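You operate a simulated robot arm through the tools that you are given. There is no shell and no other tool. Be economical: measure what you need, move in short steps, check, and stop when the job is done.

You run a simulated robot arm. Do the job below in one go: nothing can be reset, and whatever is moved stays where it is left.

Task
Rinse the washed socks in fresh water with no pod.
Fine: drain the suds, shut the drain before filling, then run one wash; leave the socks in the tub and end with fill and dial off.

Only the result counts: the job must be done as asked and must still hold three seconds after the hand-in. Knocking over, shifting, dropping, spilling or breaking anything else fails it.

Robot
A 6-joint arm with a two-finger parallel gripper, fixed in place. Base frame: the origin is at the foot of the arm, x ahead of it, y to its left, z up; the work surface is at about z = 905. Lengths are in mm, angles in degrees, forces in N, time in s.
With the tool pointing down near the work surface it reaches from about 240 to 640 mm from the base axis. Its first joint turns from -66.0 to 66.0 degrees. Payload 2.7 kg.
The TCP is the grasp point between the finger pads, 23 mm short of the fingertips. In the tool frame z runs along the fingers and y along their closing line. Largest opening 94 mm; finger width 38, thickness 10; the body of the gripper, 54 by 96 mm, starts 39 mm behind the TCP.
Orientation is that of the tool frame in the base frame, as [roll, pitch, yaw] about the fixed x, y, z axes, in that order (R = Rz(yaw) Ry(pitch) Rx(roll)). With the fingers straight down and closing along the base's y, the tool's x points along the base's -x, its y along +y and its z along -z.

Tools
- The arm moves only by the tool apply_moves. Its argument "moves" is a list of rows, each a list of 7 numbers: the shift along the tool's x, y, z in units of 150 mm (1.0 is 150 mm), then the turn, a rotation vector about the tool's x, y, z in units of 45 degrees (1.0 is 45 degrees), then the opening, from 0 (shut) to 1 (fully open). In form: [[x, y, z, rx, ry, rz, jaw], ...]. A call has 1 to 12 rows; each row is the pose to reach, as a shift and turn from the pose commanded when the call began, along the tool's axes at that moment. A call with a number of a shift or a turn outside -1 to 1 is refused whole. A row lasts 0.2 s, in which the tool goes at most 50 mm and 8.6 degrees; a call with a longer step from one row to the next is refused whole, and so is a gripper value outside its range. A pose out of reach is approached as far as the arm can. The call stops where the force on the tool passes 60 N (or 10 N more than at its start, if that is more) or the arm is blocked; 0.2 s more then pass. Each finger travels about 45 mm/s and halts on what it meets, pressing with about 21 N; the grip force reading is that of the motor and also rises with nothing between the fingers. The clock runs only during rows and for 0.2 s after the last one: add rows that repeat a pose to give the fingers time. It gives the time, the measured TCP pose, the force on the tool (base axes), the opening and the grip force at its end, in the units of the frame above (readings bear some noise), and new pictures: "views" is both (left out), scene, wrist or none.
- Cameras (640 x 400 px; columns grow to the right, rows downward): "scene" is fixed at [60.7, -419.8, 1412.5]; the picture's right is [0.88, -0.48, 0.00], its down [-0.23, -0.43, -0.87] and it looks along [0.41, 0.77, -0.49] (base axes); focal length 345 px, centre (320, 200). "wrist" rides on the gripper at [-39, 0, -44] in the tool frame; the picture's right is [0.00, -1.00, 0.00], its down [0.97, 0.00, -0.24] and it looks along [0.24, 0.00, 0.97] (tool axes); focal length 218 px, centre (320, 200).
- locate(camera, pixels): for up to 12 pixels [column, row] of the newest picture of that camera ("zoom" is the newest enlarged one), the place [x, y, z] in the base frame of the surface seen there, good to about 3 mm. It takes no simulated time.
- close_up(camera, box): a new picture of the part [left, top, right, bottom] of that camera's present view, enlarged. It takes no simulated time.
- sign_off(): hands the job in; it is judged then, once.

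Go step by step. Measure first, check grasps and placings, and put right what went wrong. The budget is 80 turns and 150 pictures, counting those below and the enlarged ones. Unless the task says otherwise, let go and move clear before handing in, and close with one line.

The tools are called after "Emit:" as a command line: name --pt "numbers of a row" for each row, then --argument value for the rest, lists and objects as JSON in quotes. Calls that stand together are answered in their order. apply_moves: Moves the arm, as the interface text tells. Its arguments: {"type":"object","properties":{"moves":{"type":"array","items":{"type":"array","items":{"type":"number"}}},"views":{"type":"string","enum":["both","scene","wrist","none"]}},"required":["moves"]} The other tools are called the same way: locate (camera, pixels) gives the place of the surface under pixels of a picture; close_up (camera, box) takes an enlarged picture of a part of a camera's view; sign_off () hands the job in.

At the start:

```text
t: 0.0
ee_pos: [348.8, -77.7, 1243.9]
tool_rot: [180.0, 0.1, 180.0]
force: [-0.3, 0.1, -0.3]
finger_gap: 94.0
grip_force: 0.1
```

scene: 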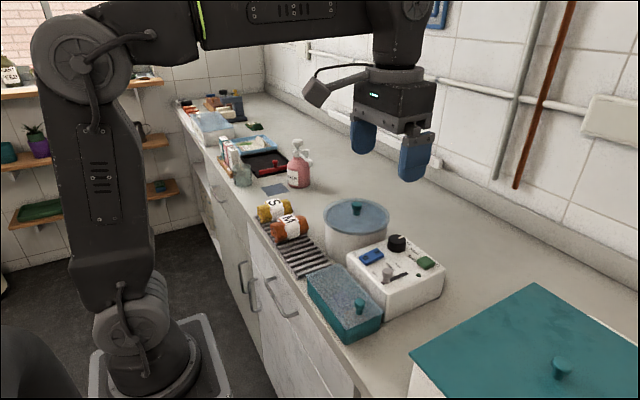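
wrist: 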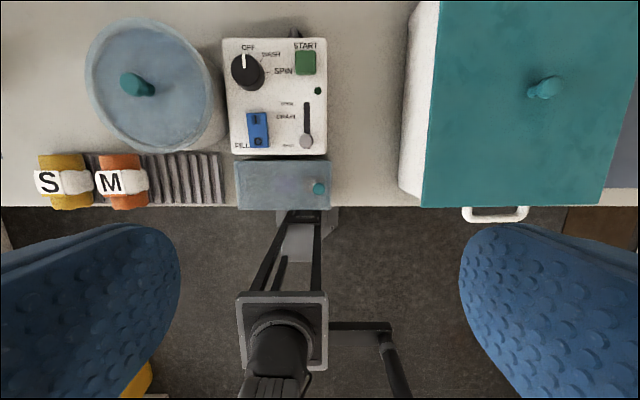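

The pictures show a tub with lid (scene 357,225), a control box (scene 400,270) with dial, FILL rocker, drain slider and START button. I'll enlarge these to read them.

Emit:
close_up --camera "wrist" --box '[210, 20, 350, 220]'

Emit:
close_up --camera "scene" --box '[240, 180, 460, 350]'

Emit:
locate --camera "wrist" --pixels '[[246, 72], [258, 125], [258, 138], [305, 62], [306, 140], [306, 110], [318, 91], [137, 85], [318, 188], [235, 100], [160, 120], [215, 100]]'

```text
2.00 times, centred on (280, 120) of wrist
```

zoom: 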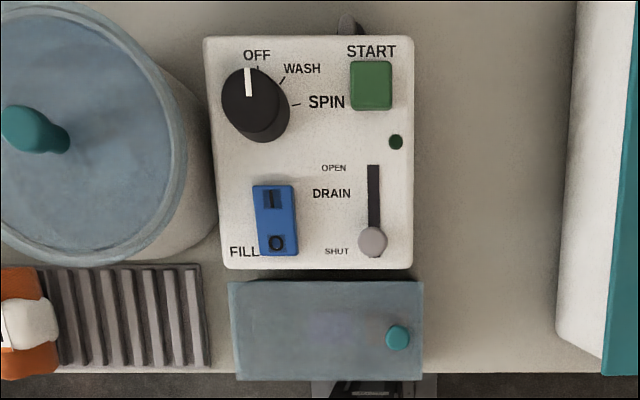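

```text
2.35 times, centred on (350, 265) of scene
```

zoom: 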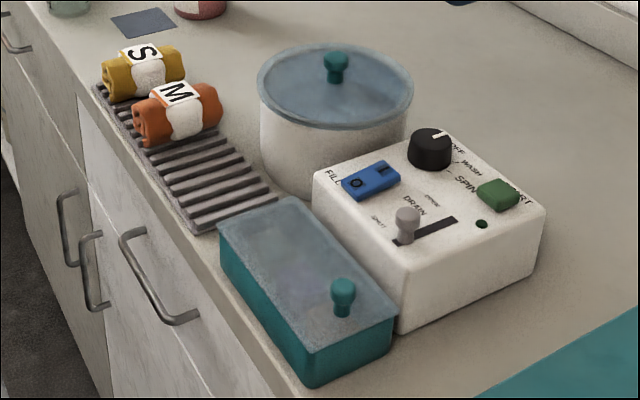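

```text
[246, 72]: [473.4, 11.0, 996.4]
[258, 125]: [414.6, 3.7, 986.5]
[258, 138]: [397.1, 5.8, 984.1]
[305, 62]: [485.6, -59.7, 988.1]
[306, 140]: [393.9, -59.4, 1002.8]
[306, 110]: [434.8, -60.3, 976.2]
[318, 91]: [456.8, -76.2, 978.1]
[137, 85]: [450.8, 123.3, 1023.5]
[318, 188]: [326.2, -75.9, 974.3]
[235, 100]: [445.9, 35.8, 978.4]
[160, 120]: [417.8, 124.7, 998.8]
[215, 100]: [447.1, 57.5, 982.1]
```

The panel reads clearly: the dial is at OFF, FILL is a rocker with I far and O near, and the drain slider is at SHUT near (394,-59). I'll go down above the slider with partly open fingers.

Emit:
apply_moves --pt "-0.075 0.031 0.25 0 0 0 0.7" --pt "-0.15 0.062 0.5 0 0 0 0.5" --pt "-0.225 0.093 0.75 0 0 0 0.45" --pt "-0.3 0.124 1.0 0 0 0 0.45" --pt "-0.3 0.124 1.0 0 0 0 0.45"

```text
t: 1.2
ee_pos: [396.3, -60.5, 1093.0]
tool_rot: [-179.9, 0.0, 180.0]
force: [0.3, -0.1, -0.5]
finger_gap: 42.5
grip_force: 0.1
```

scene: 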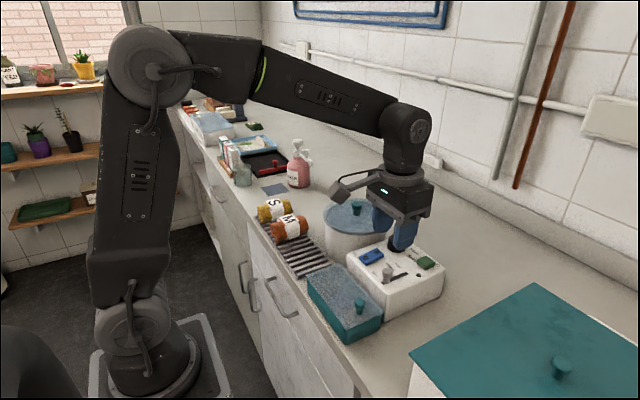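
wrist: 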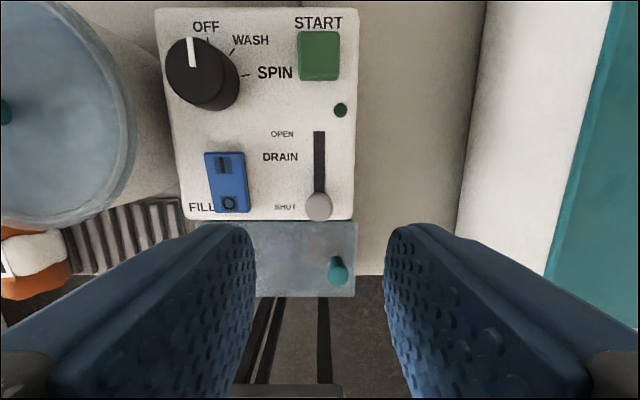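

Emit:
locate --camera "wrist" --pixels '[[319, 206], [319, 135], [319, 185], [188, 65], [221, 80], [321, 40], [321, 62], [222, 165], [229, 203], [226, 185], [337, 270], [190, 45]]'

Emit:
close_up --camera "wrist" --box '[150, 0, 370, 230]'

```text
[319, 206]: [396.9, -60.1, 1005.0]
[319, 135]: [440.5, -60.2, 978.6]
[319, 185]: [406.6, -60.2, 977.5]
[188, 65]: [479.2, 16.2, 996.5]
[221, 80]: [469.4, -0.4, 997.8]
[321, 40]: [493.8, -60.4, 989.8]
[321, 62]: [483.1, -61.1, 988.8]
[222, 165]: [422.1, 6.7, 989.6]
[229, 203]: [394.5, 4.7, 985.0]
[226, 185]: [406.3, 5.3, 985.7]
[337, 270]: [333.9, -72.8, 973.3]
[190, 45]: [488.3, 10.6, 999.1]
```

```text
1.74 times, centred on (260, 115) of wrist
```

zoom: 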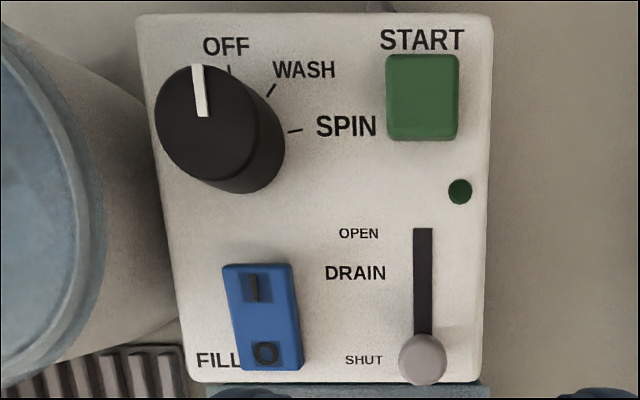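

The slider knob is at (397,-60) with its top at z 1005, and the slot runs to about x 441. I'll lower around it and close.

Emit:
apply_moves --pt "0 0 0.28 0 0 0 0.45" --pt "0 0 0.55 0 0 0 0.45" --pt "0 0 0.55 0 0 0 0.2" --pt "0 0 0.55 0 0 0 0.05" --pt "0 0 0.55 0 0 0 0.05" --pt "0 0 0.55 0 0 0 0.05" --views "both"

```text
t: 2.6
ee_pos: [395.3, -59.4, 1011.6]
tool_rot: [-179.9, 0.0, 180.0]
force: [0.5, -3.4, -4.6]
finger_gap: 18.4
grip_force: 44.7
```

scene: 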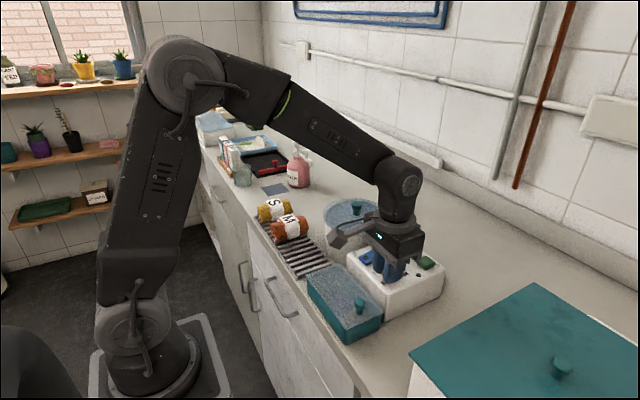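
wrist: 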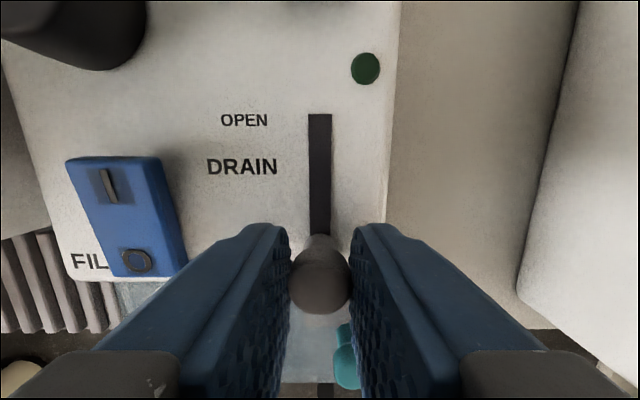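

The knob is held (gap 18.4). I'll slide it towards OPEN, which is +x.

Emit:
apply_moves --pt "-0.06 0 0.55 0 0 0 0.05" --pt "-0.06 0 0 0 0 0 0.05" --views "none"

```text
refused: row 1 steps farther than a row can; nothing moved
```

That call was wrong, because rows are relative to the current pose, and it was refused with nothing moved. I'll slide along x only.

Emit:
apply_moves --pt "-0.06 0 0 0 0 0 0.05" --pt "-0.12 0 0 0 0 0 0.05" --pt "-0.18 0 0 0 0 0 0.05" --pt "-0.24 0 0 0 0 0 0.05" --pt "-0.3 0 0 0 0 0 0.05" --pt "-0.3 0 0 0 0 0 0.05"

```text
t: 4.0
ee_pos: [434.6, -59.3, 1010.3]
tool_rot: [179.9, -0.8, 179.9]
force: [-37.1, -22.3, 6.5]
finger_gap: 18.5
grip_force: 45.0
```

scene: 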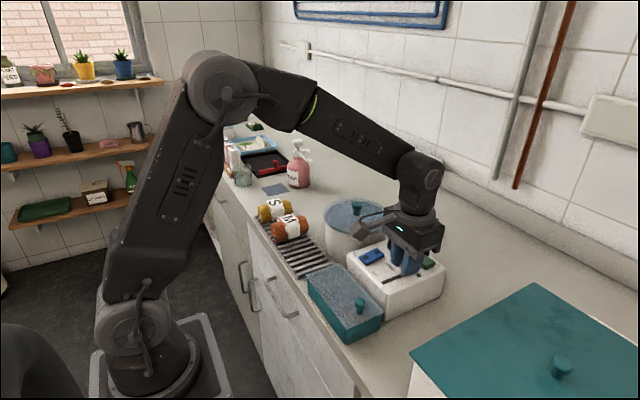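
wrist: 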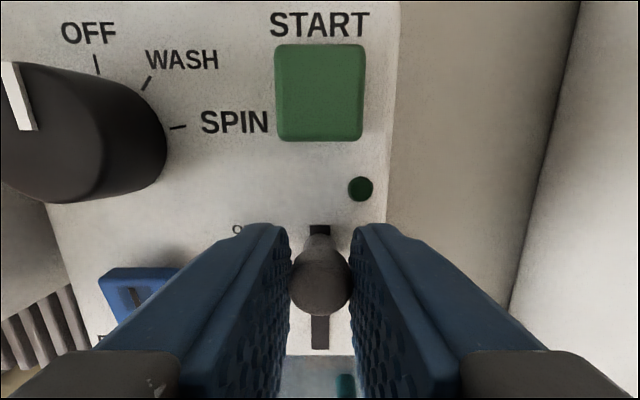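

The slider reached its end stop (force -37 N at x 434.6). I'll ease off, release and rise, and wait for draining.

Emit:
apply_moves --pt "0.03 0 0 0 0 0 0.05" --pt "0.03 0 0 0 0 0 0.4" --pt "0.03 0 0 0 0 0 0.45" --pt "0.03 0 0 0 0 0 0.45" --pt "0.03 0 -0.25 0 0 0 0.45" --pt "0.03 0 -0.5 0 0 0 0.45" --pt "0.03 0 -0.7 0 0 0 0.45" --pt "0.03 0 -0.7 0 0 0 0.45" --pt "0.03 0 -0.7 0 0 0 0.45" --pt "0.03 0 -0.7 0 0 0 0.45" --pt "0.03 0 -0.7 0 0 0 0.45" --pt "0.03 0 -0.7 0 0 0 0.45"

```text
t: 6.6
ee_pos: [435.4, -60.6, 1114.0]
tool_rot: [-180.0, 0.0, -180.0]
force: [0.8, 0.2, -0.4]
finger_gap: 42.3
grip_force: 0.1
```

scene: 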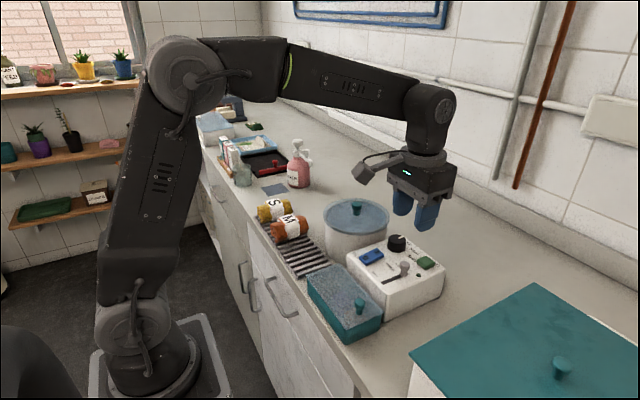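
wrist: 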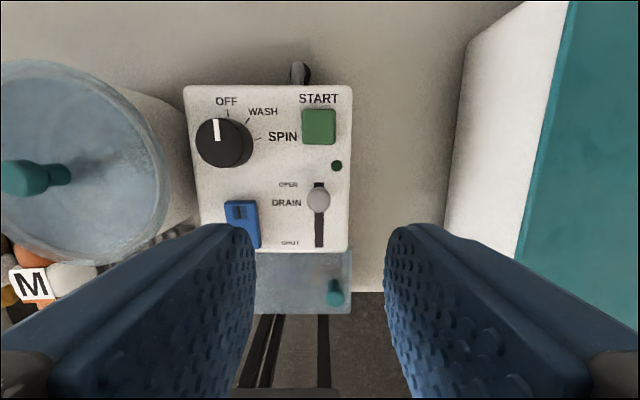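

The drain is now open (knob at wrist 318,198). I'll look closely at the tub for signs of its level.

Emit:
close_up --camera "wrist" --box '[0, 50, 200, 270]'

Emit:
close_up --camera "scene" --box '[300, 180, 460, 320]'

```text
1.82 times, centred on (100, 160) of wrist
```

zoom: 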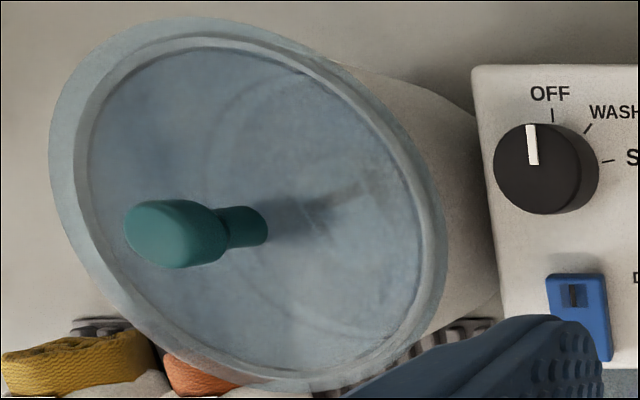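

```text
2.86 times, centred on (380, 250) of scene
```

zoom: 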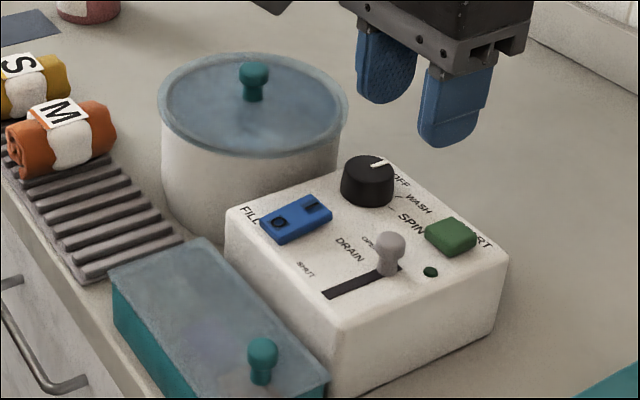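

The lid is translucent with faint shapes beneath. I'll move above the tub to look in, which also gives it time to drain.

Emit:
apply_moves --pt "0 0.25 -0.18 0 0 0 0.45" --pt "0 0.5 -0.36 0 0 0 0.45" --pt "0 0.75 -0.54 0 0 0 0.8" --pt "0 1.0 -0.7 0 0 0 1" --pt "0 1.0 -0.7 0 0 0 1" --pt "0 1.0 -0.7 0 0 0 1" --pt "0 1.0 -0.7 0 0 0 1" --pt "0 1.0 -0.7 0 0 0 1" --views "wrist"

Emit:
close_up --camera "wrist" --box '[220, 80, 400, 240]'

```text
t: 8.4
ee_pos: [437.3, 92.9, 1223.0]
tool_rot: [-180.0, 0.0, -180.0]
force: [-0.4, 0.0, -0.8]
finger_gap: 94.2
grip_force: 0.0
```

wrist: 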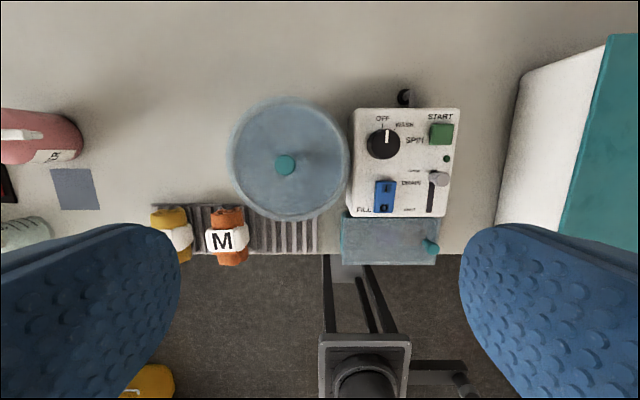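

```text
2.50 times, centred on (310, 160) of wrist
```

zoom: 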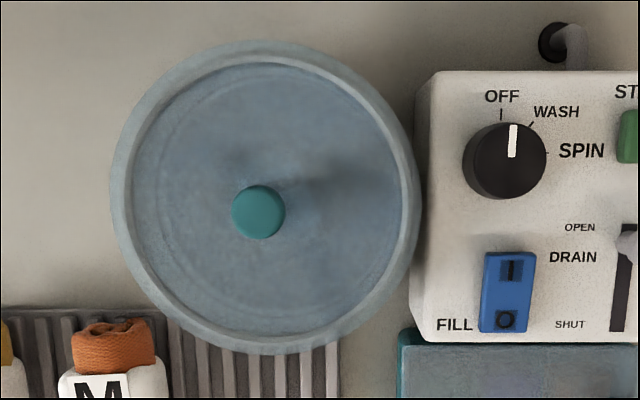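

The lid hides the contents. To confirm the socks are inside and the suds have gone, I'll lift it and look; first I'll measure its knob.

Emit:
locate --camera "zoom" --pixels '[[258, 212], [240, 212], [278, 212], [258, 190], [258, 236], [190, 130], [120, 200], [410, 200], [262, 45], [262, 348], [340, 230]]'

Emit:
close_up --camera "scene" --box '[300, 190, 410, 270]'

```text
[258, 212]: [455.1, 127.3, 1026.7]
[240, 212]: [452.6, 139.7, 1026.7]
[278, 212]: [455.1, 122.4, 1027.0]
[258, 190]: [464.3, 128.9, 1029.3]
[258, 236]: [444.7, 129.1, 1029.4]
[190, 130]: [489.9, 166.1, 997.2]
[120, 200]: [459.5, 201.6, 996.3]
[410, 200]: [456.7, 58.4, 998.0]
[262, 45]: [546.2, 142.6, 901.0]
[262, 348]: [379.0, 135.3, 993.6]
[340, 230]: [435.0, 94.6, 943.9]
```

```text
5.00 times, centred on (355, 230) of scene
```

zoom: 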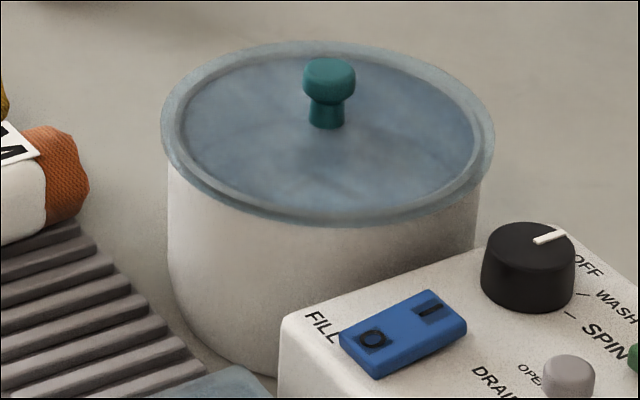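

One lid pixel (zoom 340,230) returned z 944, which means locate sees through the lid there. I'll probe several more points.

Emit:
close_up --camera "wrist" --box '[225, 95, 355, 225]'

Emit:
locate --camera "wrist" --pixels '[[260, 140], [285, 125], [315, 140], [325, 160], [320, 180], [300, 190], [275, 195], [255, 180], [250, 160], [270, 155], [305, 160], [290, 205]]'

```text
3.08 times, centred on (290, 160) of wrist
```

zoom: 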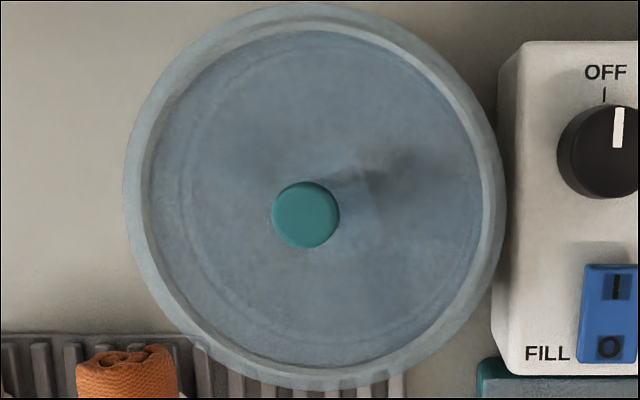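

```text
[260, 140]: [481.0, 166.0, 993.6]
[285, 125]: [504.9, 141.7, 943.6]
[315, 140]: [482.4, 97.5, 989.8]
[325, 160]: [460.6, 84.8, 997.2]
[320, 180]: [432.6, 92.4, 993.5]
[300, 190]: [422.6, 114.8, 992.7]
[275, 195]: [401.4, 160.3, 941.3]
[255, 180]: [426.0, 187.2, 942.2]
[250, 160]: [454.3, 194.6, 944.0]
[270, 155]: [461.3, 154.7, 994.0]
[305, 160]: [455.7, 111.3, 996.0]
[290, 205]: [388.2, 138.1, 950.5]
```

Points at the lid's edge read a flat level of z≈942. I'll wait and measure again to see if it is falling.

Emit:
apply_moves --pt "0 0 0 0 0 0 1" --pt "0 0 0 0 0 0 1" --pt "0 0 0 0 0 0 1" --pt "0 0 0 0 0 0 1" --pt "0 0 0 0 0 0 1" --pt "0 0 0 0 0 0 1" --pt "0 0 0 0 0 0 1" --pt "0 0 0 0 0 0 1" --pt "0 0 0 0 0 0 1" --pt "0 0 0 0 0 0 1" --pt "0 0 0 0 0 0 1" --pt "0 0 0 0 0 0 1" --views "wrist"

Emit:
locate --camera "wrist" --pixels '[[285, 125], [275, 195], [255, 180], [250, 160], [290, 205], [265, 130], [300, 125], [310, 185], [300, 150], [285, 145]]'

```text
t: 11.0
ee_pos: [436.8, 91.3, 1222.7]
tool_rot: [-179.9, 0.0, -179.9]
force: [-0.2, 1.0, 0.1]
finger_gap: 94.0
grip_force: 0.0
```

wrist: 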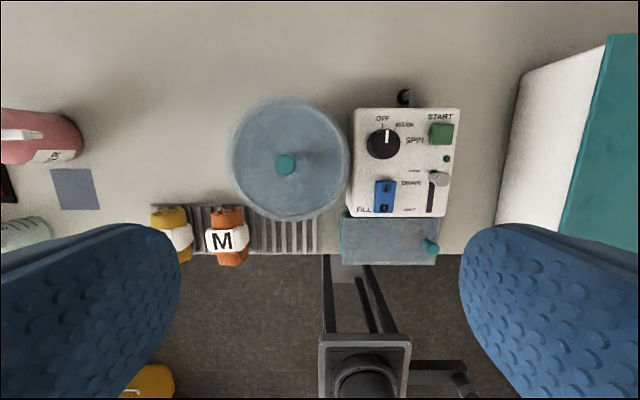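

```text
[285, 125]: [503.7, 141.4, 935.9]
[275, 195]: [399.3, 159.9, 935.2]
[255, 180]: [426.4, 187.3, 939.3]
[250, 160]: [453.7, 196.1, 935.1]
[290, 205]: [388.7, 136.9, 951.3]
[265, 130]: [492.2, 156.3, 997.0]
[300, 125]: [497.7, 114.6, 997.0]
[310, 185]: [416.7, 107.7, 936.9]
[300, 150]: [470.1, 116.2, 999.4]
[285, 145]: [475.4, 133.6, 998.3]
```

The level is falling (about 942 to 936), so it is still draining. I'll wait longer.

Emit:
apply_moves --pt "0 0 0 0 0 0 1" --pt "0 0 0 0 0 0 1" --pt "0 0 0 0 0 0 1" --pt "0 0 0 0 0 0 1" --pt "0 0 0 0 0 0 1" --pt "0 0 0 0 0 0 1" --pt "0 0 0 0 0 0 1" --pt "0 0 0 0 0 0 1" --pt "0 0 0 0 0 0 1" --pt "0 0 0 0 0 0 1" --pt "0 0 0 0 0 0 1" --pt "0 0 0 0 0 0 1" --views "none"

Emit:
apply_moves --pt "0 0 0 0 0 0 1" --pt "0 0 0 0 0 0 1" --pt "0 0 0 0 0 0 1" --pt "0 0 0 0 0 0 1" --pt "0 0 0 0 0 0 1" --pt "0 0 0 0 0 0 1" --pt "0 0 0 0 0 0 1" --pt "0 0 0 0 0 0 1" --pt "0 0 0 0 0 0 1" --pt "0 0 0 0 0 0 1" --pt "0 0 0 0 0 0 1" --pt "0 0 0 0 0 0 1" --views "wrist"

Emit:
locate --camera "wrist" --pixels '[[285, 125], [275, 195], [255, 180], [250, 160], [290, 205], [265, 130], [300, 125], [310, 185], [300, 150], [285, 145], [295, 180], [265, 165]]'

Emit:
close_up --camera "wrist" --box '[225, 95, 355, 225]'

```text
t: 13.6
ee_pos: [435.9, 91.3, 1221.7]
tool_rot: [-180.0, 0.0, 180.0]
force: [0.6, -0.2, 0.2]
finger_gap: 93.6
grip_force: 0.1
```

```text
t: 16.2
ee_pos: [436.2, 91.4, 1223.5]
tool_rot: [-180.0, 0.0, -179.9]
force: [0.0, -0.7, -0.2]
finger_gap: 94.0
grip_force: 0.0
```

wrist: 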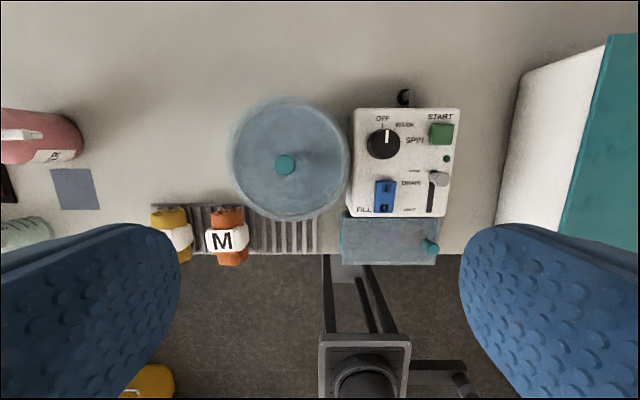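

```text
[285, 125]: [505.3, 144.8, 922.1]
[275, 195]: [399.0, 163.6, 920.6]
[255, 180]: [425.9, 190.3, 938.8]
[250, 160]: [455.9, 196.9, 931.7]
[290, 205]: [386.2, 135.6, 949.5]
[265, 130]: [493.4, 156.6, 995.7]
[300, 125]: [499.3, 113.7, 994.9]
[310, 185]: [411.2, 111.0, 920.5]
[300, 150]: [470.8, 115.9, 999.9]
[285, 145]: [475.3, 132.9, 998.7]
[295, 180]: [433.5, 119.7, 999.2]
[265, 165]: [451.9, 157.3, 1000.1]
```

```text
3.08 times, centred on (290, 160) of wrist
```

zoom: 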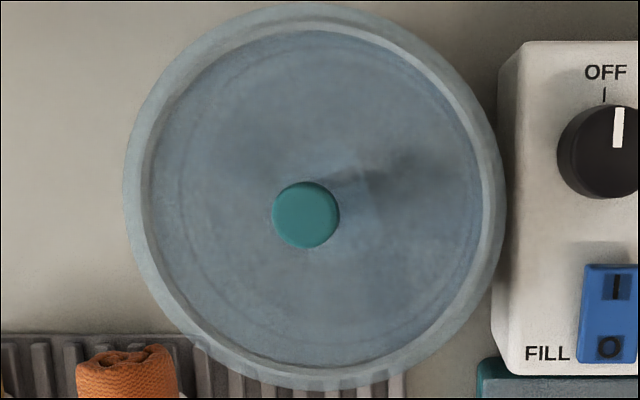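

The level is now about 921, near the floor. I'll wait some more and confirm it has stopped.

Emit:
apply_moves --pt "0 0 0 0 0 0 1" --pt "0 0 0 0 0 0 1" --pt "0 0 0 0 0 0 1" --pt "0 0 0 0 0 0 1" --pt "0 0 0 0 0 0 1" --pt "0 0 0 0 0 0 1" --pt "0 0 0 0 0 0 1" --pt "0 0 0 0 0 0 1" --pt "0 0 0 0 0 0 1" --pt "0 0 0 0 0 0 1" --pt "0 0 0 0 0 0 1" --pt "0 0 0 0 0 0 1" --views "none"

Emit:
apply_moves --pt "0 0 0 0 0 0 1" --pt "0 0 0 0 0 0 1" --pt "0 0 0 0 0 0 1" --pt "0 0 0 0 0 0 1" --pt "0 0 0 0 0 0 1" --pt "0 0 0 0 0 0 1" --pt "0 0 0 0 0 0 1" --pt "0 0 0 0 0 0 1" --pt "0 0 0 0 0 0 1" --pt "0 0 0 0 0 0 1" --pt "0 0 0 0 0 0 1" --pt "0 0 0 0 0 0 1" --views "wrist"

Emit:
locate --camera "wrist" --pixels '[[285, 125], [275, 195], [255, 180], [250, 160], [310, 185], [270, 185], [285, 195], [300, 195], [315, 175], [320, 165], [260, 170], [275, 130]]'

```text
t: 18.8
ee_pos: [437.3, 92.2, 1223.0]
tool_rot: [-179.9, 0.0, -180.0]
force: [0.1, -0.6, -0.4]
finger_gap: 93.8
grip_force: 0.0
```

```text
t: 21.4
ee_pos: [436.1, 91.5, 1222.6]
tool_rot: [179.9, 0.0, 179.9]
force: [0.7, 0.1, 0.1]
finger_gap: 94.0
grip_force: 0.0
```

wrist: 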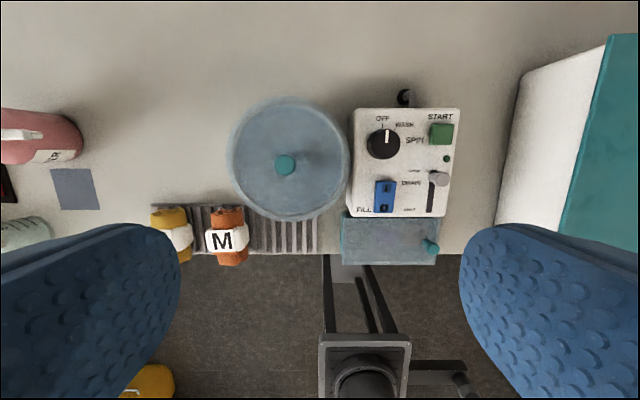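

```text
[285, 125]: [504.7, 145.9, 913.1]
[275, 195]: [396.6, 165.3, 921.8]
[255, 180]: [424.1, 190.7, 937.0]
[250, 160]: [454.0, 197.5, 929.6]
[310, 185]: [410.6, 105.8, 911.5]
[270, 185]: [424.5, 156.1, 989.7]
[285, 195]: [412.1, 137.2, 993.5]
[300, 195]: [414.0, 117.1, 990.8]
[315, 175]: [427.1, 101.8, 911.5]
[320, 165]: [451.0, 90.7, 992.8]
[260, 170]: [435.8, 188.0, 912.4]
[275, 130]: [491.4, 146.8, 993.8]
```

The level has settled at about 912, which is the tub floor, so the suds are drained. I'll go back above the slider.

Emit:
apply_moves --pt "0 -0.25 0.18 0 0 0 0.8" --pt "0 -0.5 0.36 0 0 0 0.6" --pt "0 -0.75 0.54 0 0 0 0.45" --pt "0 -1.0 0.7 0 0 0 0.45" --pt "0 -1.0 0.7 0 0 0 0.45" --views "wrist"

Emit:
locate --camera "wrist" --pixels '[[318, 196], [218, 130], [318, 126], [238, 212], [243, 235]]'

```text
t: 22.6
ee_pos: [436.0, -60.3, 1115.6]
tool_rot: [-179.9, 0.1, 179.9]
force: [-0.2, 0.4, -0.4]
finger_gap: 42.1
grip_force: 0.1
```

wrist: 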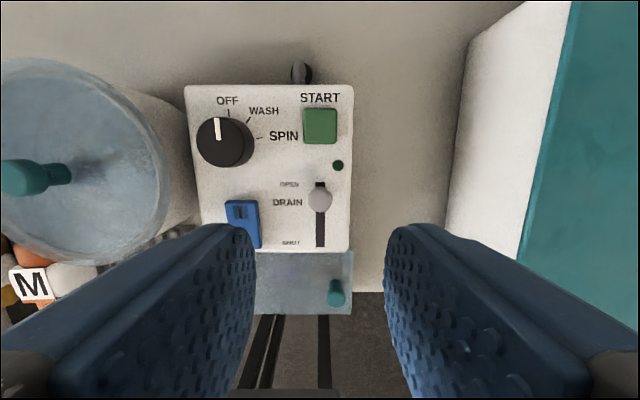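

```text
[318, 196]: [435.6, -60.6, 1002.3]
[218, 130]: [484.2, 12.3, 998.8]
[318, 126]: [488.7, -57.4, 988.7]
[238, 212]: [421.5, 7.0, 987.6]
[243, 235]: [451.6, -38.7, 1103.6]
```

The open knob is at (436,-60). I'll descend, grip it, and slide it back to SHUT.

Emit:
apply_moves --pt "0 0 0.25 0 0 0 0.45" --pt "0 0 0.5 0 0 0 0.45" --pt "0 0 0.69 0 0 0 0.45" --pt "0 0 0.69 0 0 0 0.2" --pt "0 0 0.69 0 0 0 0.05" --pt "0 0 0.69 0 0 0 0.05" --pt "0.06 0 0.69 0 0 0 0.05" --pt "0.12 0 0.69 0 0 0 0.05" --pt "0.18 0 0.69 0 0 0 0.05" --pt "0.24 0 0.69 0 0 0 0.05" --pt "0.28 0 0.69 0 0 0 0.05" --pt "0.28 0 0.69 0 0 0 0.05" --views "wrist"

```text
t: 25.2
ee_pos: [395.3, -59.8, 1012.1]
tool_rot: [-179.9, 0.2, -180.0]
force: [10.8, -23.2, -14.0]
finger_gap: 18.4
grip_force: 44.6
```

wrist: 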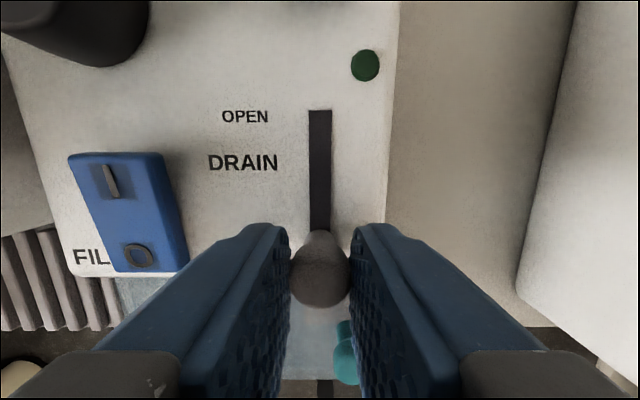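

The slider is back at its SHUT stop (x 395). I'll release, rise and move over the FILL rocker's I end, turning the tool so the narrow side lies along x.

Emit:
apply_moves --pt "0 0 0 0 0 0 0.4" --pt "0 0 0 0 0 0 0.45" --pt "0 0 0 0 0 0 0.45" --pt "0 0 -0.25 0 0 0 0.45" --pt "0 0 -0.5 0 0 0 0.45" --pt "-0.03 0.07 -0.5 0 0 -0.17 0.3" --pt "-0.06 0.14 -0.5 0 0 -0.34 0.1" --pt "-0.1 0.21 -0.5 0 0 -0.51 0" --pt "-0.13 0.28 -0.5 0 0 -0.68 0" --pt "-0.17 0.36 -0.5 0 0 -0.85 0" --pt "-0.2 0.437 -0.5 0 0 -1 0" --pt "-0.2 0.437 -0.5 0 0 -1 0" --views "none"

Emit:
apply_moves --pt "0 0 0 0 0 -0.17 0" --pt "0 0 0 0 0 -0.34 0" --pt "0 0 0 0 0 -0.51 0" --pt "0 0 0 0 0 -0.68 0" --pt "0 0 0 0 0 -0.85 0" --pt "0 0 0 0 0 -1 0" --pt "0 0 0 0 0 -1 0"

```text
t: 27.8
ee_pos: [424.0, 7.0, 1086.8]
tool_rot: [-180.0, 0.0, -134.9]
force: [0.1, 0.3, 0.3]
finger_gap: 0.3
grip_force: 21.0
```

```text
t: 29.4
ee_pos: [424.0, 6.5, 1087.2]
tool_rot: [179.9, 0.0, -89.8]
force: [-0.8, -0.1, 0.4]
finger_gap: 0.2
grip_force: 21.1
```

scene: 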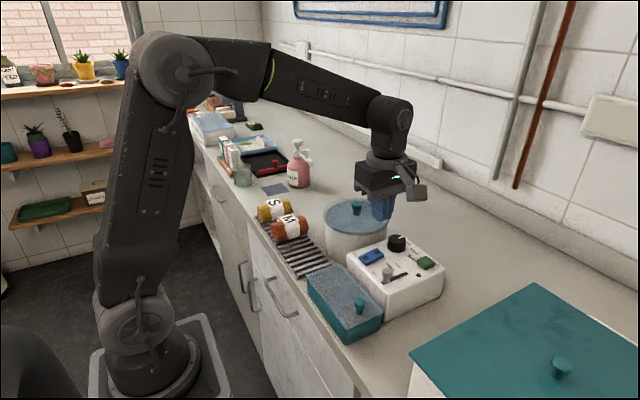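
wrist: 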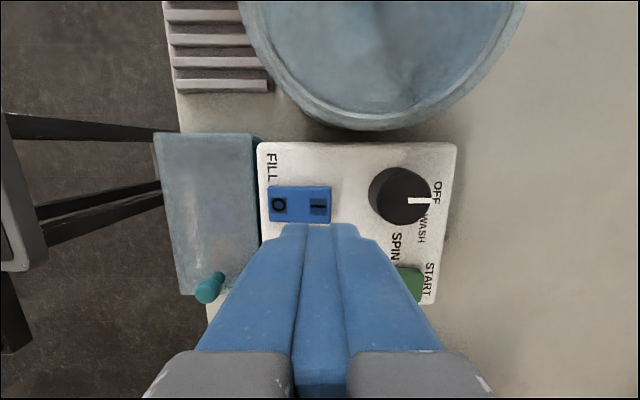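

The rocker's I end is under the fingertips. I'll press it, retreat upwards, and watch the water level.

Emit:
apply_moves --pt "0 0 0.25 0 0 0 0" --pt "0 0 0.45 0 0 0 0" --pt "0 0 0.5 0 0 0 0" --pt "0 0 0.53 0 0 0 0" --pt "0 0 0.55 0 0 0 0" --pt "0 0 0.45 0 0 0 0" --pt "0 0 0.2 0 0 0 0" --pt "0 0 0 0 0 0 0"

Emit:
close_up --camera "wrist" --box '[230, 0, 540, 240]'

Emit:
locate --camera "wrist" --pixels '[[279, 204], [317, 204], [410, 90], [380, 100], [350, 95], [320, 70], [300, 50], [290, 30], [440, 80], [470, 60], [340, 60], [400, 70]]'

```text
t: 31.2
ee_pos: [424.1, 6.6, 1089.5]
tool_rot: [180.0, 0.1, -89.9]
force: [-0.5, 0.0, -0.3]
finger_gap: 0.0
grip_force: 20.5
```

scene: 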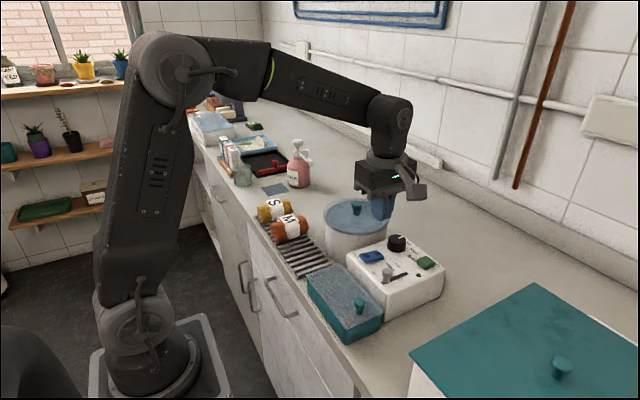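
wrist: 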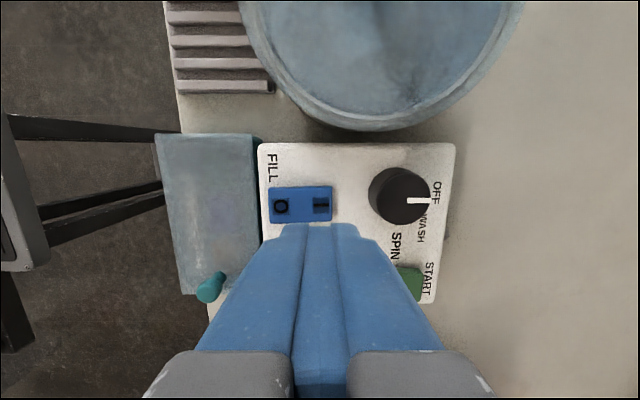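

```text
1.67 times, centred on (385, 120) of wrist
```

zoom: 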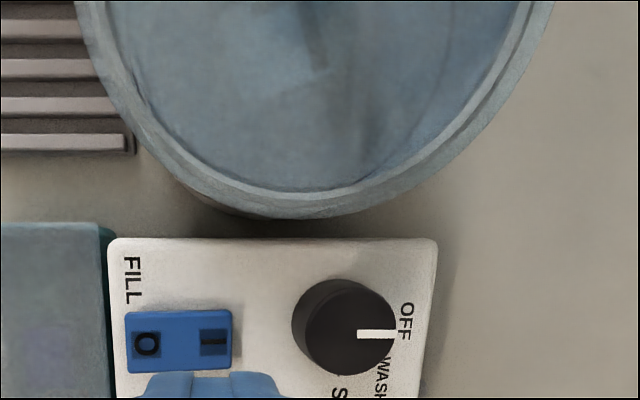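

```text
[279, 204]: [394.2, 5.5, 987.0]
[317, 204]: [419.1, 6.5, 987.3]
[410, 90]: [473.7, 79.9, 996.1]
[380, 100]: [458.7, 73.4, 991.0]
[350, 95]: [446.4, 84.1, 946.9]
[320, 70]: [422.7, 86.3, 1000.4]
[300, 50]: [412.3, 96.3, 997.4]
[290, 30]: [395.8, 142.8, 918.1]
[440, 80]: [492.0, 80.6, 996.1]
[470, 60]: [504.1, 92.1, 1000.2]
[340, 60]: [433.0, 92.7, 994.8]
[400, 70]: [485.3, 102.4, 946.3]
```

The rocker appears changed: O and I both read about 987. I'll wait and check whether water is rising.

Emit:
apply_moves --pt "0 0 0 0 0 0 0" --pt "0 0 0 0 0 0 0" --pt "0 0 0 0 0 0 0" --pt "0 0 0 0 0 0 0" --pt "0 0 0 0 0 0 0" --pt "0 0 0 0 0 0 0" --views "wrist"

Emit:
locate --camera "wrist" --pixels '[[275, 204], [323, 204], [290, 30], [295, 15], [350, 95], [400, 70], [480, 30], [280, 10], [310, 30], [450, 20], [420, 50]]'

```text
t: 32.6
ee_pos: [423.2, 6.8, 1088.5]
tool_rot: [180.0, 0.0, -90.0]
force: [1.0, 0.0, 0.4]
finger_gap: 0.0
grip_force: 21.3
```

wrist: 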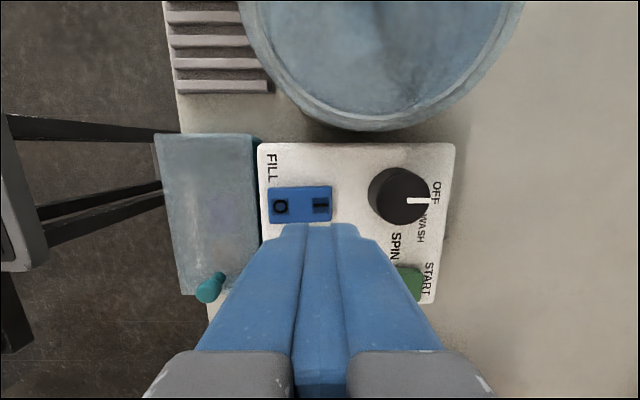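

```text
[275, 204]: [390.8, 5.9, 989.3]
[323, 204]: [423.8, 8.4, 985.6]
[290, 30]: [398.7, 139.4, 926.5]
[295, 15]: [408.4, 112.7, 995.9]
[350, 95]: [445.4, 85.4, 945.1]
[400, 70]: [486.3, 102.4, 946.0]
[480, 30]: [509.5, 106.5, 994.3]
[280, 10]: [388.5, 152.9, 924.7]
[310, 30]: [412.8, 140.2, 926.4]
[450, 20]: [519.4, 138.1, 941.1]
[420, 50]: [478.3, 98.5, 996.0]
```

Water is rising at about 6 mm/s (926 now) and the rocker is on I. I'll shift over the O end and measure again before shutting it off near the earlier level (about 955).

Emit:
apply_moves --pt "0 0.213 0 0 0 0 0" --pt "0 0.213 0.2 0 0 0 0" --pt "0 0.213 0.3 0 0 0 0" --pt "0 0.213 0.3 0 0 0 0" --pt "0 0.213 0.3 0 0 0 0" --pt "0 0.213 0.3 0 0 0 0" --pt "0 0.213 0.3 0 0 0 0" --pt "0 0.213 0.3 0 0 0 0" --pt "0 0.213 0.3 0 0 0 0" --pt "0 0.213 0.3 0 0 0 0" --views "wrist"

Emit:
locate --camera "wrist" --pixels '[[350, 20], [370, 30], [390, 40], [420, 50], [450, 50], [480, 30], [330, 10], [400, 10], [430, 20], [500, 10], [360, 5]]'

```text
t: 34.8
ee_pos: [390.5, 6.8, 1042.6]
tool_rot: [180.0, -0.1, -90.0]
force: [0.3, 0.2, 0.4]
finger_gap: 0.0
grip_force: 20.6
```

wrist: 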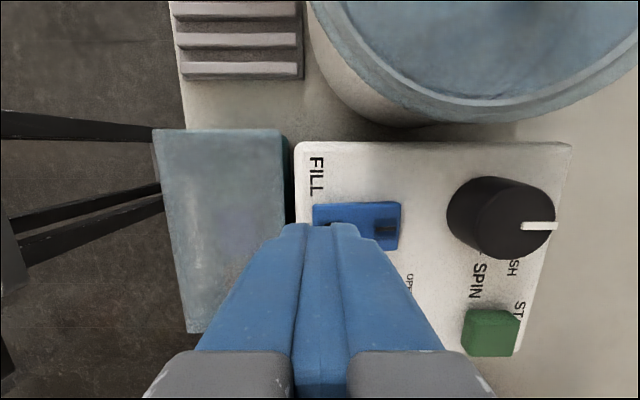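

```text
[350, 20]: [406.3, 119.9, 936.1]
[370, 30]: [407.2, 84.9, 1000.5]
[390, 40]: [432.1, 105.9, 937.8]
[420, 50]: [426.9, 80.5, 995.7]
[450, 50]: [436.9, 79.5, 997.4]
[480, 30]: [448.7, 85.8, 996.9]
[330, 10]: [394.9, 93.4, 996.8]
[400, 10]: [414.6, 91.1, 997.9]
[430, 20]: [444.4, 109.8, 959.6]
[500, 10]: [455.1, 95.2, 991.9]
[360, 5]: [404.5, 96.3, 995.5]
```

The level is about 937, and something at z 960 at (444,110) is likely the socks. I'll wait about 2 s more.

Emit:
apply_moves --pt "0 0 0 0 0 0 0" --pt "0 0 0 0 0 0 0" --pt "0 0 0 0 0 0 0" --pt "0 0 0 0 0 0 0" --pt "0 0 0 0 0 0 0" --pt "0 0 0 0 0 0 0" --pt "0 0 0 0 0 0 0" --pt "0 0 0 0 0 0 0" --pt "0 0 0 0 0 0 0" --pt "0 0 0 0 0 0 0" --views "wrist"

Emit:
locate --camera "wrist" --pixels '[[350, 20], [390, 40], [430, 20], [410, 30], [380, 20], [460, 40], [395, 38], [385, 42], [345, 15], [440, 15]]'

```text
t: 37.0
ee_pos: [390.3, 6.9, 1043.3]
tool_rot: [-180.0, 0.0, -90.0]
force: [0.2, 0.1, -0.6]
finger_gap: 0.1
grip_force: 21.1
```

wrist: 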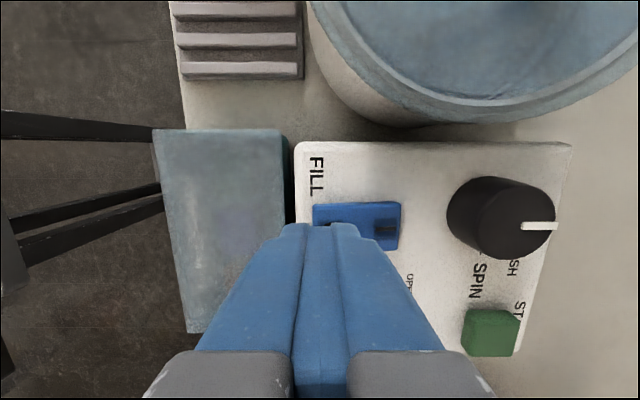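

```text
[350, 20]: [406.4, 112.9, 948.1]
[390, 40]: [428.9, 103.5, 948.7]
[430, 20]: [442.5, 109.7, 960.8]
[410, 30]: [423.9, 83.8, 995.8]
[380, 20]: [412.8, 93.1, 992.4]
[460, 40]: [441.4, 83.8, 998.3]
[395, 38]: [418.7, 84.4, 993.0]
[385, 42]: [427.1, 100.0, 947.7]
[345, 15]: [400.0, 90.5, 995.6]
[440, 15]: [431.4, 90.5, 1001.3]
```

The level is 948, so I'll press O now and then check that it stops near 955.

Emit:
apply_moves --pt "0 0 0.1 0 0 0 0" --pt "0 0 0.19 0 0 0 0" --pt "0 0 0.23 0 0 0 0" --pt "0 0 0.255 0 0 0 0" --pt "0 0 0.15 0 0 0 0" --pt "0 0 0 0 0 0 0" --views "wrist"

Emit:
locate --camera "wrist" --pixels '[[350, 20], [390, 40], [430, 20], [385, 42], [388, 231], [340, 215], [395, 210]]'

```text
t: 38.4
ee_pos: [390.1, 7.0, 1043.2]
tool_rot: [-180.0, 0.0, -90.0]
force: [-0.4, -0.1, -0.4]
finger_gap: 0.0
grip_force: 20.9
```

wrist: 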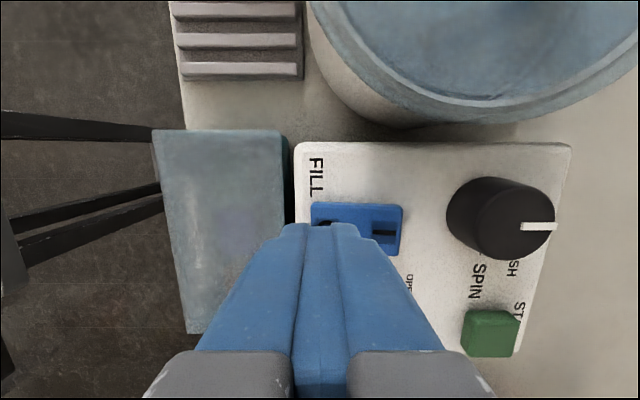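

```text
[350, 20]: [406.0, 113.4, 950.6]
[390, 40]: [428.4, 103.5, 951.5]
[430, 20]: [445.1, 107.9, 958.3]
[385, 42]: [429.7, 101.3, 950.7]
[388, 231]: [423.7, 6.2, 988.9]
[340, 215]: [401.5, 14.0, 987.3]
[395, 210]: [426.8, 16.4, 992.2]
```

FILL is off (I end raised, 989) and the level is 951. I'll rise and move over the dial, open the fingers, and look straight down.

Emit:
apply_moves --pt "0 0 -0.2 0 0 0 0.1" --pt "0 0 -0.4 0 0 0 0.3" --pt "0 -0.27 -0.4 0 0 0 0.5" --pt "0 -0.547 -0.4 0 0 0 0.75" --pt "0 -0.547 -0.4 0 0 0 0.75" --pt "0 -0.547 -0.4 0 0 0 0.75" --pt "0 -0.547 -0.4 0 0 0 0.75" --views "wrist"

Emit:
close_up --camera "wrist" --box '[220, 80, 420, 280]'

```text
t: 40.0
ee_pos: [476.2, 7.3, 1102.7]
tool_rot: [-180.0, -0.1, -90.1]
force: [0.2, -0.7, -0.1]
finger_gap: 70.6
grip_force: 0.1
```

wrist: 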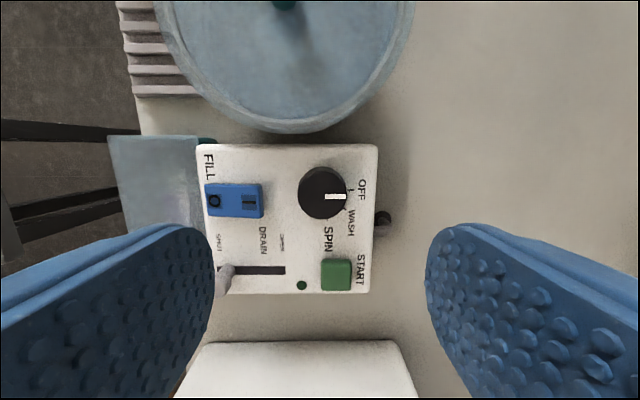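

```text
2.00 times, centred on (320, 180) of wrist
```

zoom: 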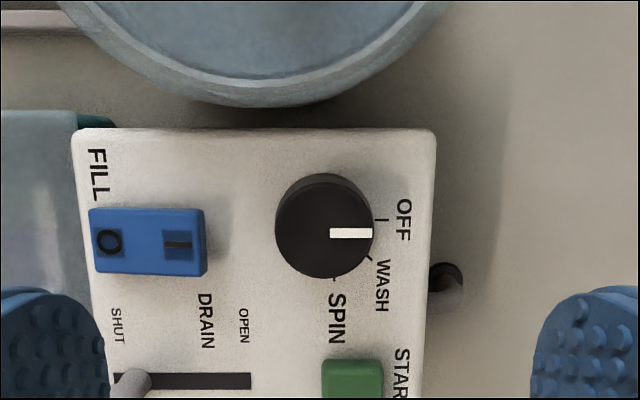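

The dial's top circle is around zoom (324,229). I'll locate its edges and the ticks to get the angles.

Emit:
locate --camera "zoom" --pixels '[[324, 229], [280, 229], [370, 233], [324, 186], [324, 273], [335, 233], [381, 219], [369, 258], [334, 280], [352, 365], [352, 390], [270, 430]]'

Emit:
close_up --camera "wrist" --box '[285, 150, 375, 240]'

```text
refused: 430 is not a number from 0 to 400
```

```text
4.44 times, centred on (330, 195) of wrist
```

zoom: 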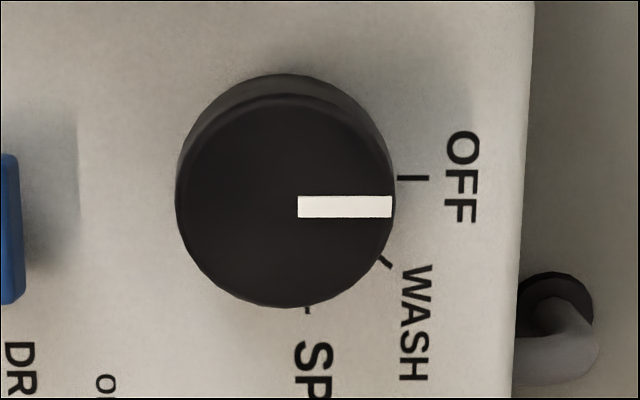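

Emit:
locate --camera "zoom" --pixels '[[284, 205], [182, 200], [388, 207], [284, 108], [284, 300], [302, 207], [412, 178], [386, 263], [307, 310], [245, 90], [10, 220]]'

```text
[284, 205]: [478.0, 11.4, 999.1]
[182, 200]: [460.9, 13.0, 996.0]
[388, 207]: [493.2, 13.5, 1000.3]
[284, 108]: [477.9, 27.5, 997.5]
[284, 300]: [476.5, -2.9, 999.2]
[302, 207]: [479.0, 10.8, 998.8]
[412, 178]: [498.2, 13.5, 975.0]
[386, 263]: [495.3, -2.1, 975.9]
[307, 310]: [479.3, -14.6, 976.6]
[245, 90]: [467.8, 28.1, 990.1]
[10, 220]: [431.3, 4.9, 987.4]
```

The dial's centre is about (477,12), its diameter 34, and the WASH tick is about 40° clockwise from OFF. I'll narrow the jaws, lower and grip it.

Emit:
apply_moves --pt "-0.031 -0.005 0 0 0 0 0.5" --pt "-0.031 -0.005 0.1 0 0 0 0.5" --pt "-0.031 -0.005 0.2 0 0 0 0.5" --pt "-0.031 -0.005 0.4 0 0 0 0.5" --pt "-0.031 -0.005 0.62 0 0 0 0.5" --pt "-0.031 -0.005 0.62 0 0 0 0.3" --pt "-0.031 -0.005 0.62 0 0 0 0.25" --pt "-0.031 -0.005 0.62 0 0 0 0.25"

```text
t: 41.8
ee_pos: [476.8, 10.2, 1009.2]
tool_rot: [-179.8, 0.1, -90.0]
force: [15.1, -0.8, -6.9]
finger_gap: 36.0
grip_force: 45.1
```

scene: 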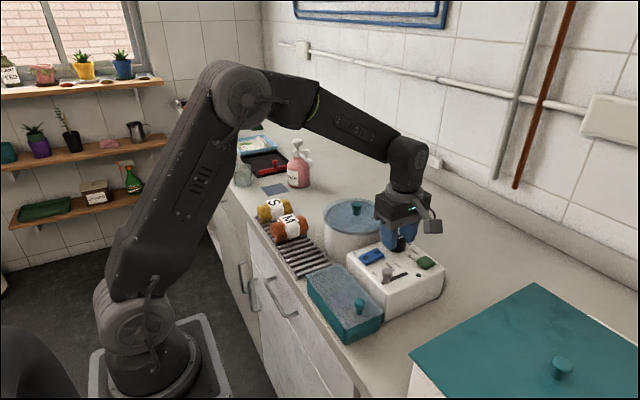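
wrist: 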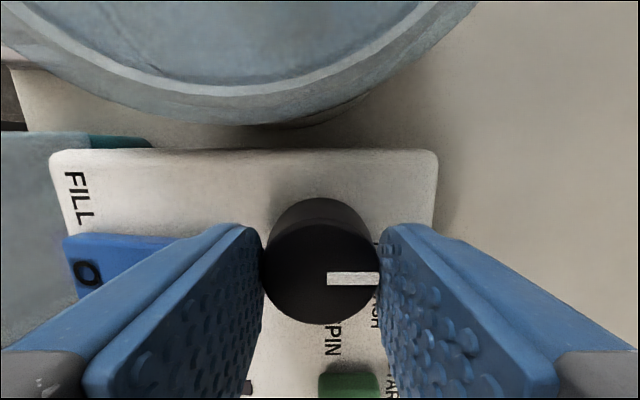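

The dial is gripped (gap 36). I'll turn it clockwise about 41°.

Emit:
apply_moves --pt "0 0 0 0 0 0.15 0.25" --pt "0 0 0 0 0 0.3 0.25" --pt "0 0 0 0 0 0.45 0.25" --pt "0 0 0 0 0 0.6 0.25" --pt "0 0 0 0 0 0.75 0.25" --pt "0 0 0 0 0 0.9 0.25" --pt "0 0 0 0 0 0.9 0.25" --pt "0 0 0 0 0 0.9 0.5" --pt "0 0 0 0 0 0.9 0.5" --pt "0 0 -0.25 0 0 0.9 0.5" --pt "0 0 -0.5 0 0 0.9 0.5" --pt "0 0 -0.6 0 0 0.9 0.5" --views "wrist"

Emit:
close_up --camera "wrist" --box '[240, 120, 400, 240]'

```text
t: 44.4
ee_pos: [474.4, 11.4, 1101.0]
tool_rot: [180.0, 0.0, -130.5]
force: [0.1, -0.4, 0.0]
finger_gap: 46.8
grip_force: 0.0
```

wrist: 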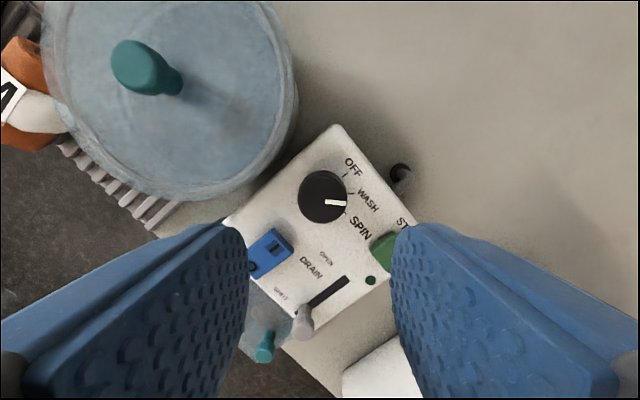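

```text
3.33 times, centred on (320, 180) of wrist
```

zoom: 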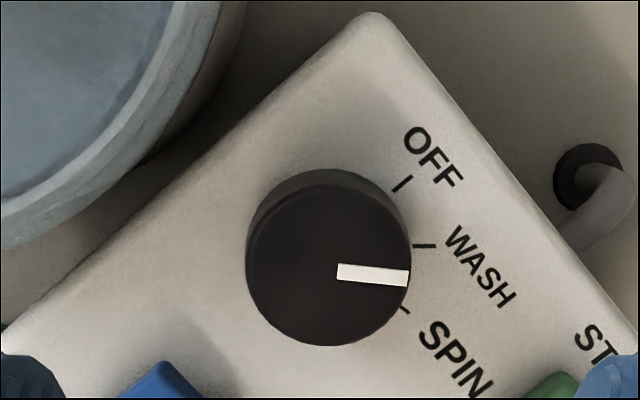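

The dial pointer is close to WASH, perhaps a few degrees past. I'll measure the angle.

Emit:
locate --camera "zoom" --pixels '[[342, 272], [403, 277], [328, 265], [402, 183], [424, 246], [405, 309], [252, 258], [405, 262], [325, 195], [325, 340]]'

```text
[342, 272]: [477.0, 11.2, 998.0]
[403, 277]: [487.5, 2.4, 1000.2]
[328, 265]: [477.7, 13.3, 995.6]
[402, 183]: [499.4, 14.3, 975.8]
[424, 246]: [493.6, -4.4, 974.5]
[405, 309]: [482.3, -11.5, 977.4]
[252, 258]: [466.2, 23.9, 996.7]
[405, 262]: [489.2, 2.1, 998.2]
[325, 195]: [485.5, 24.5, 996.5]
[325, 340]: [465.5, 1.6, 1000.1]
```

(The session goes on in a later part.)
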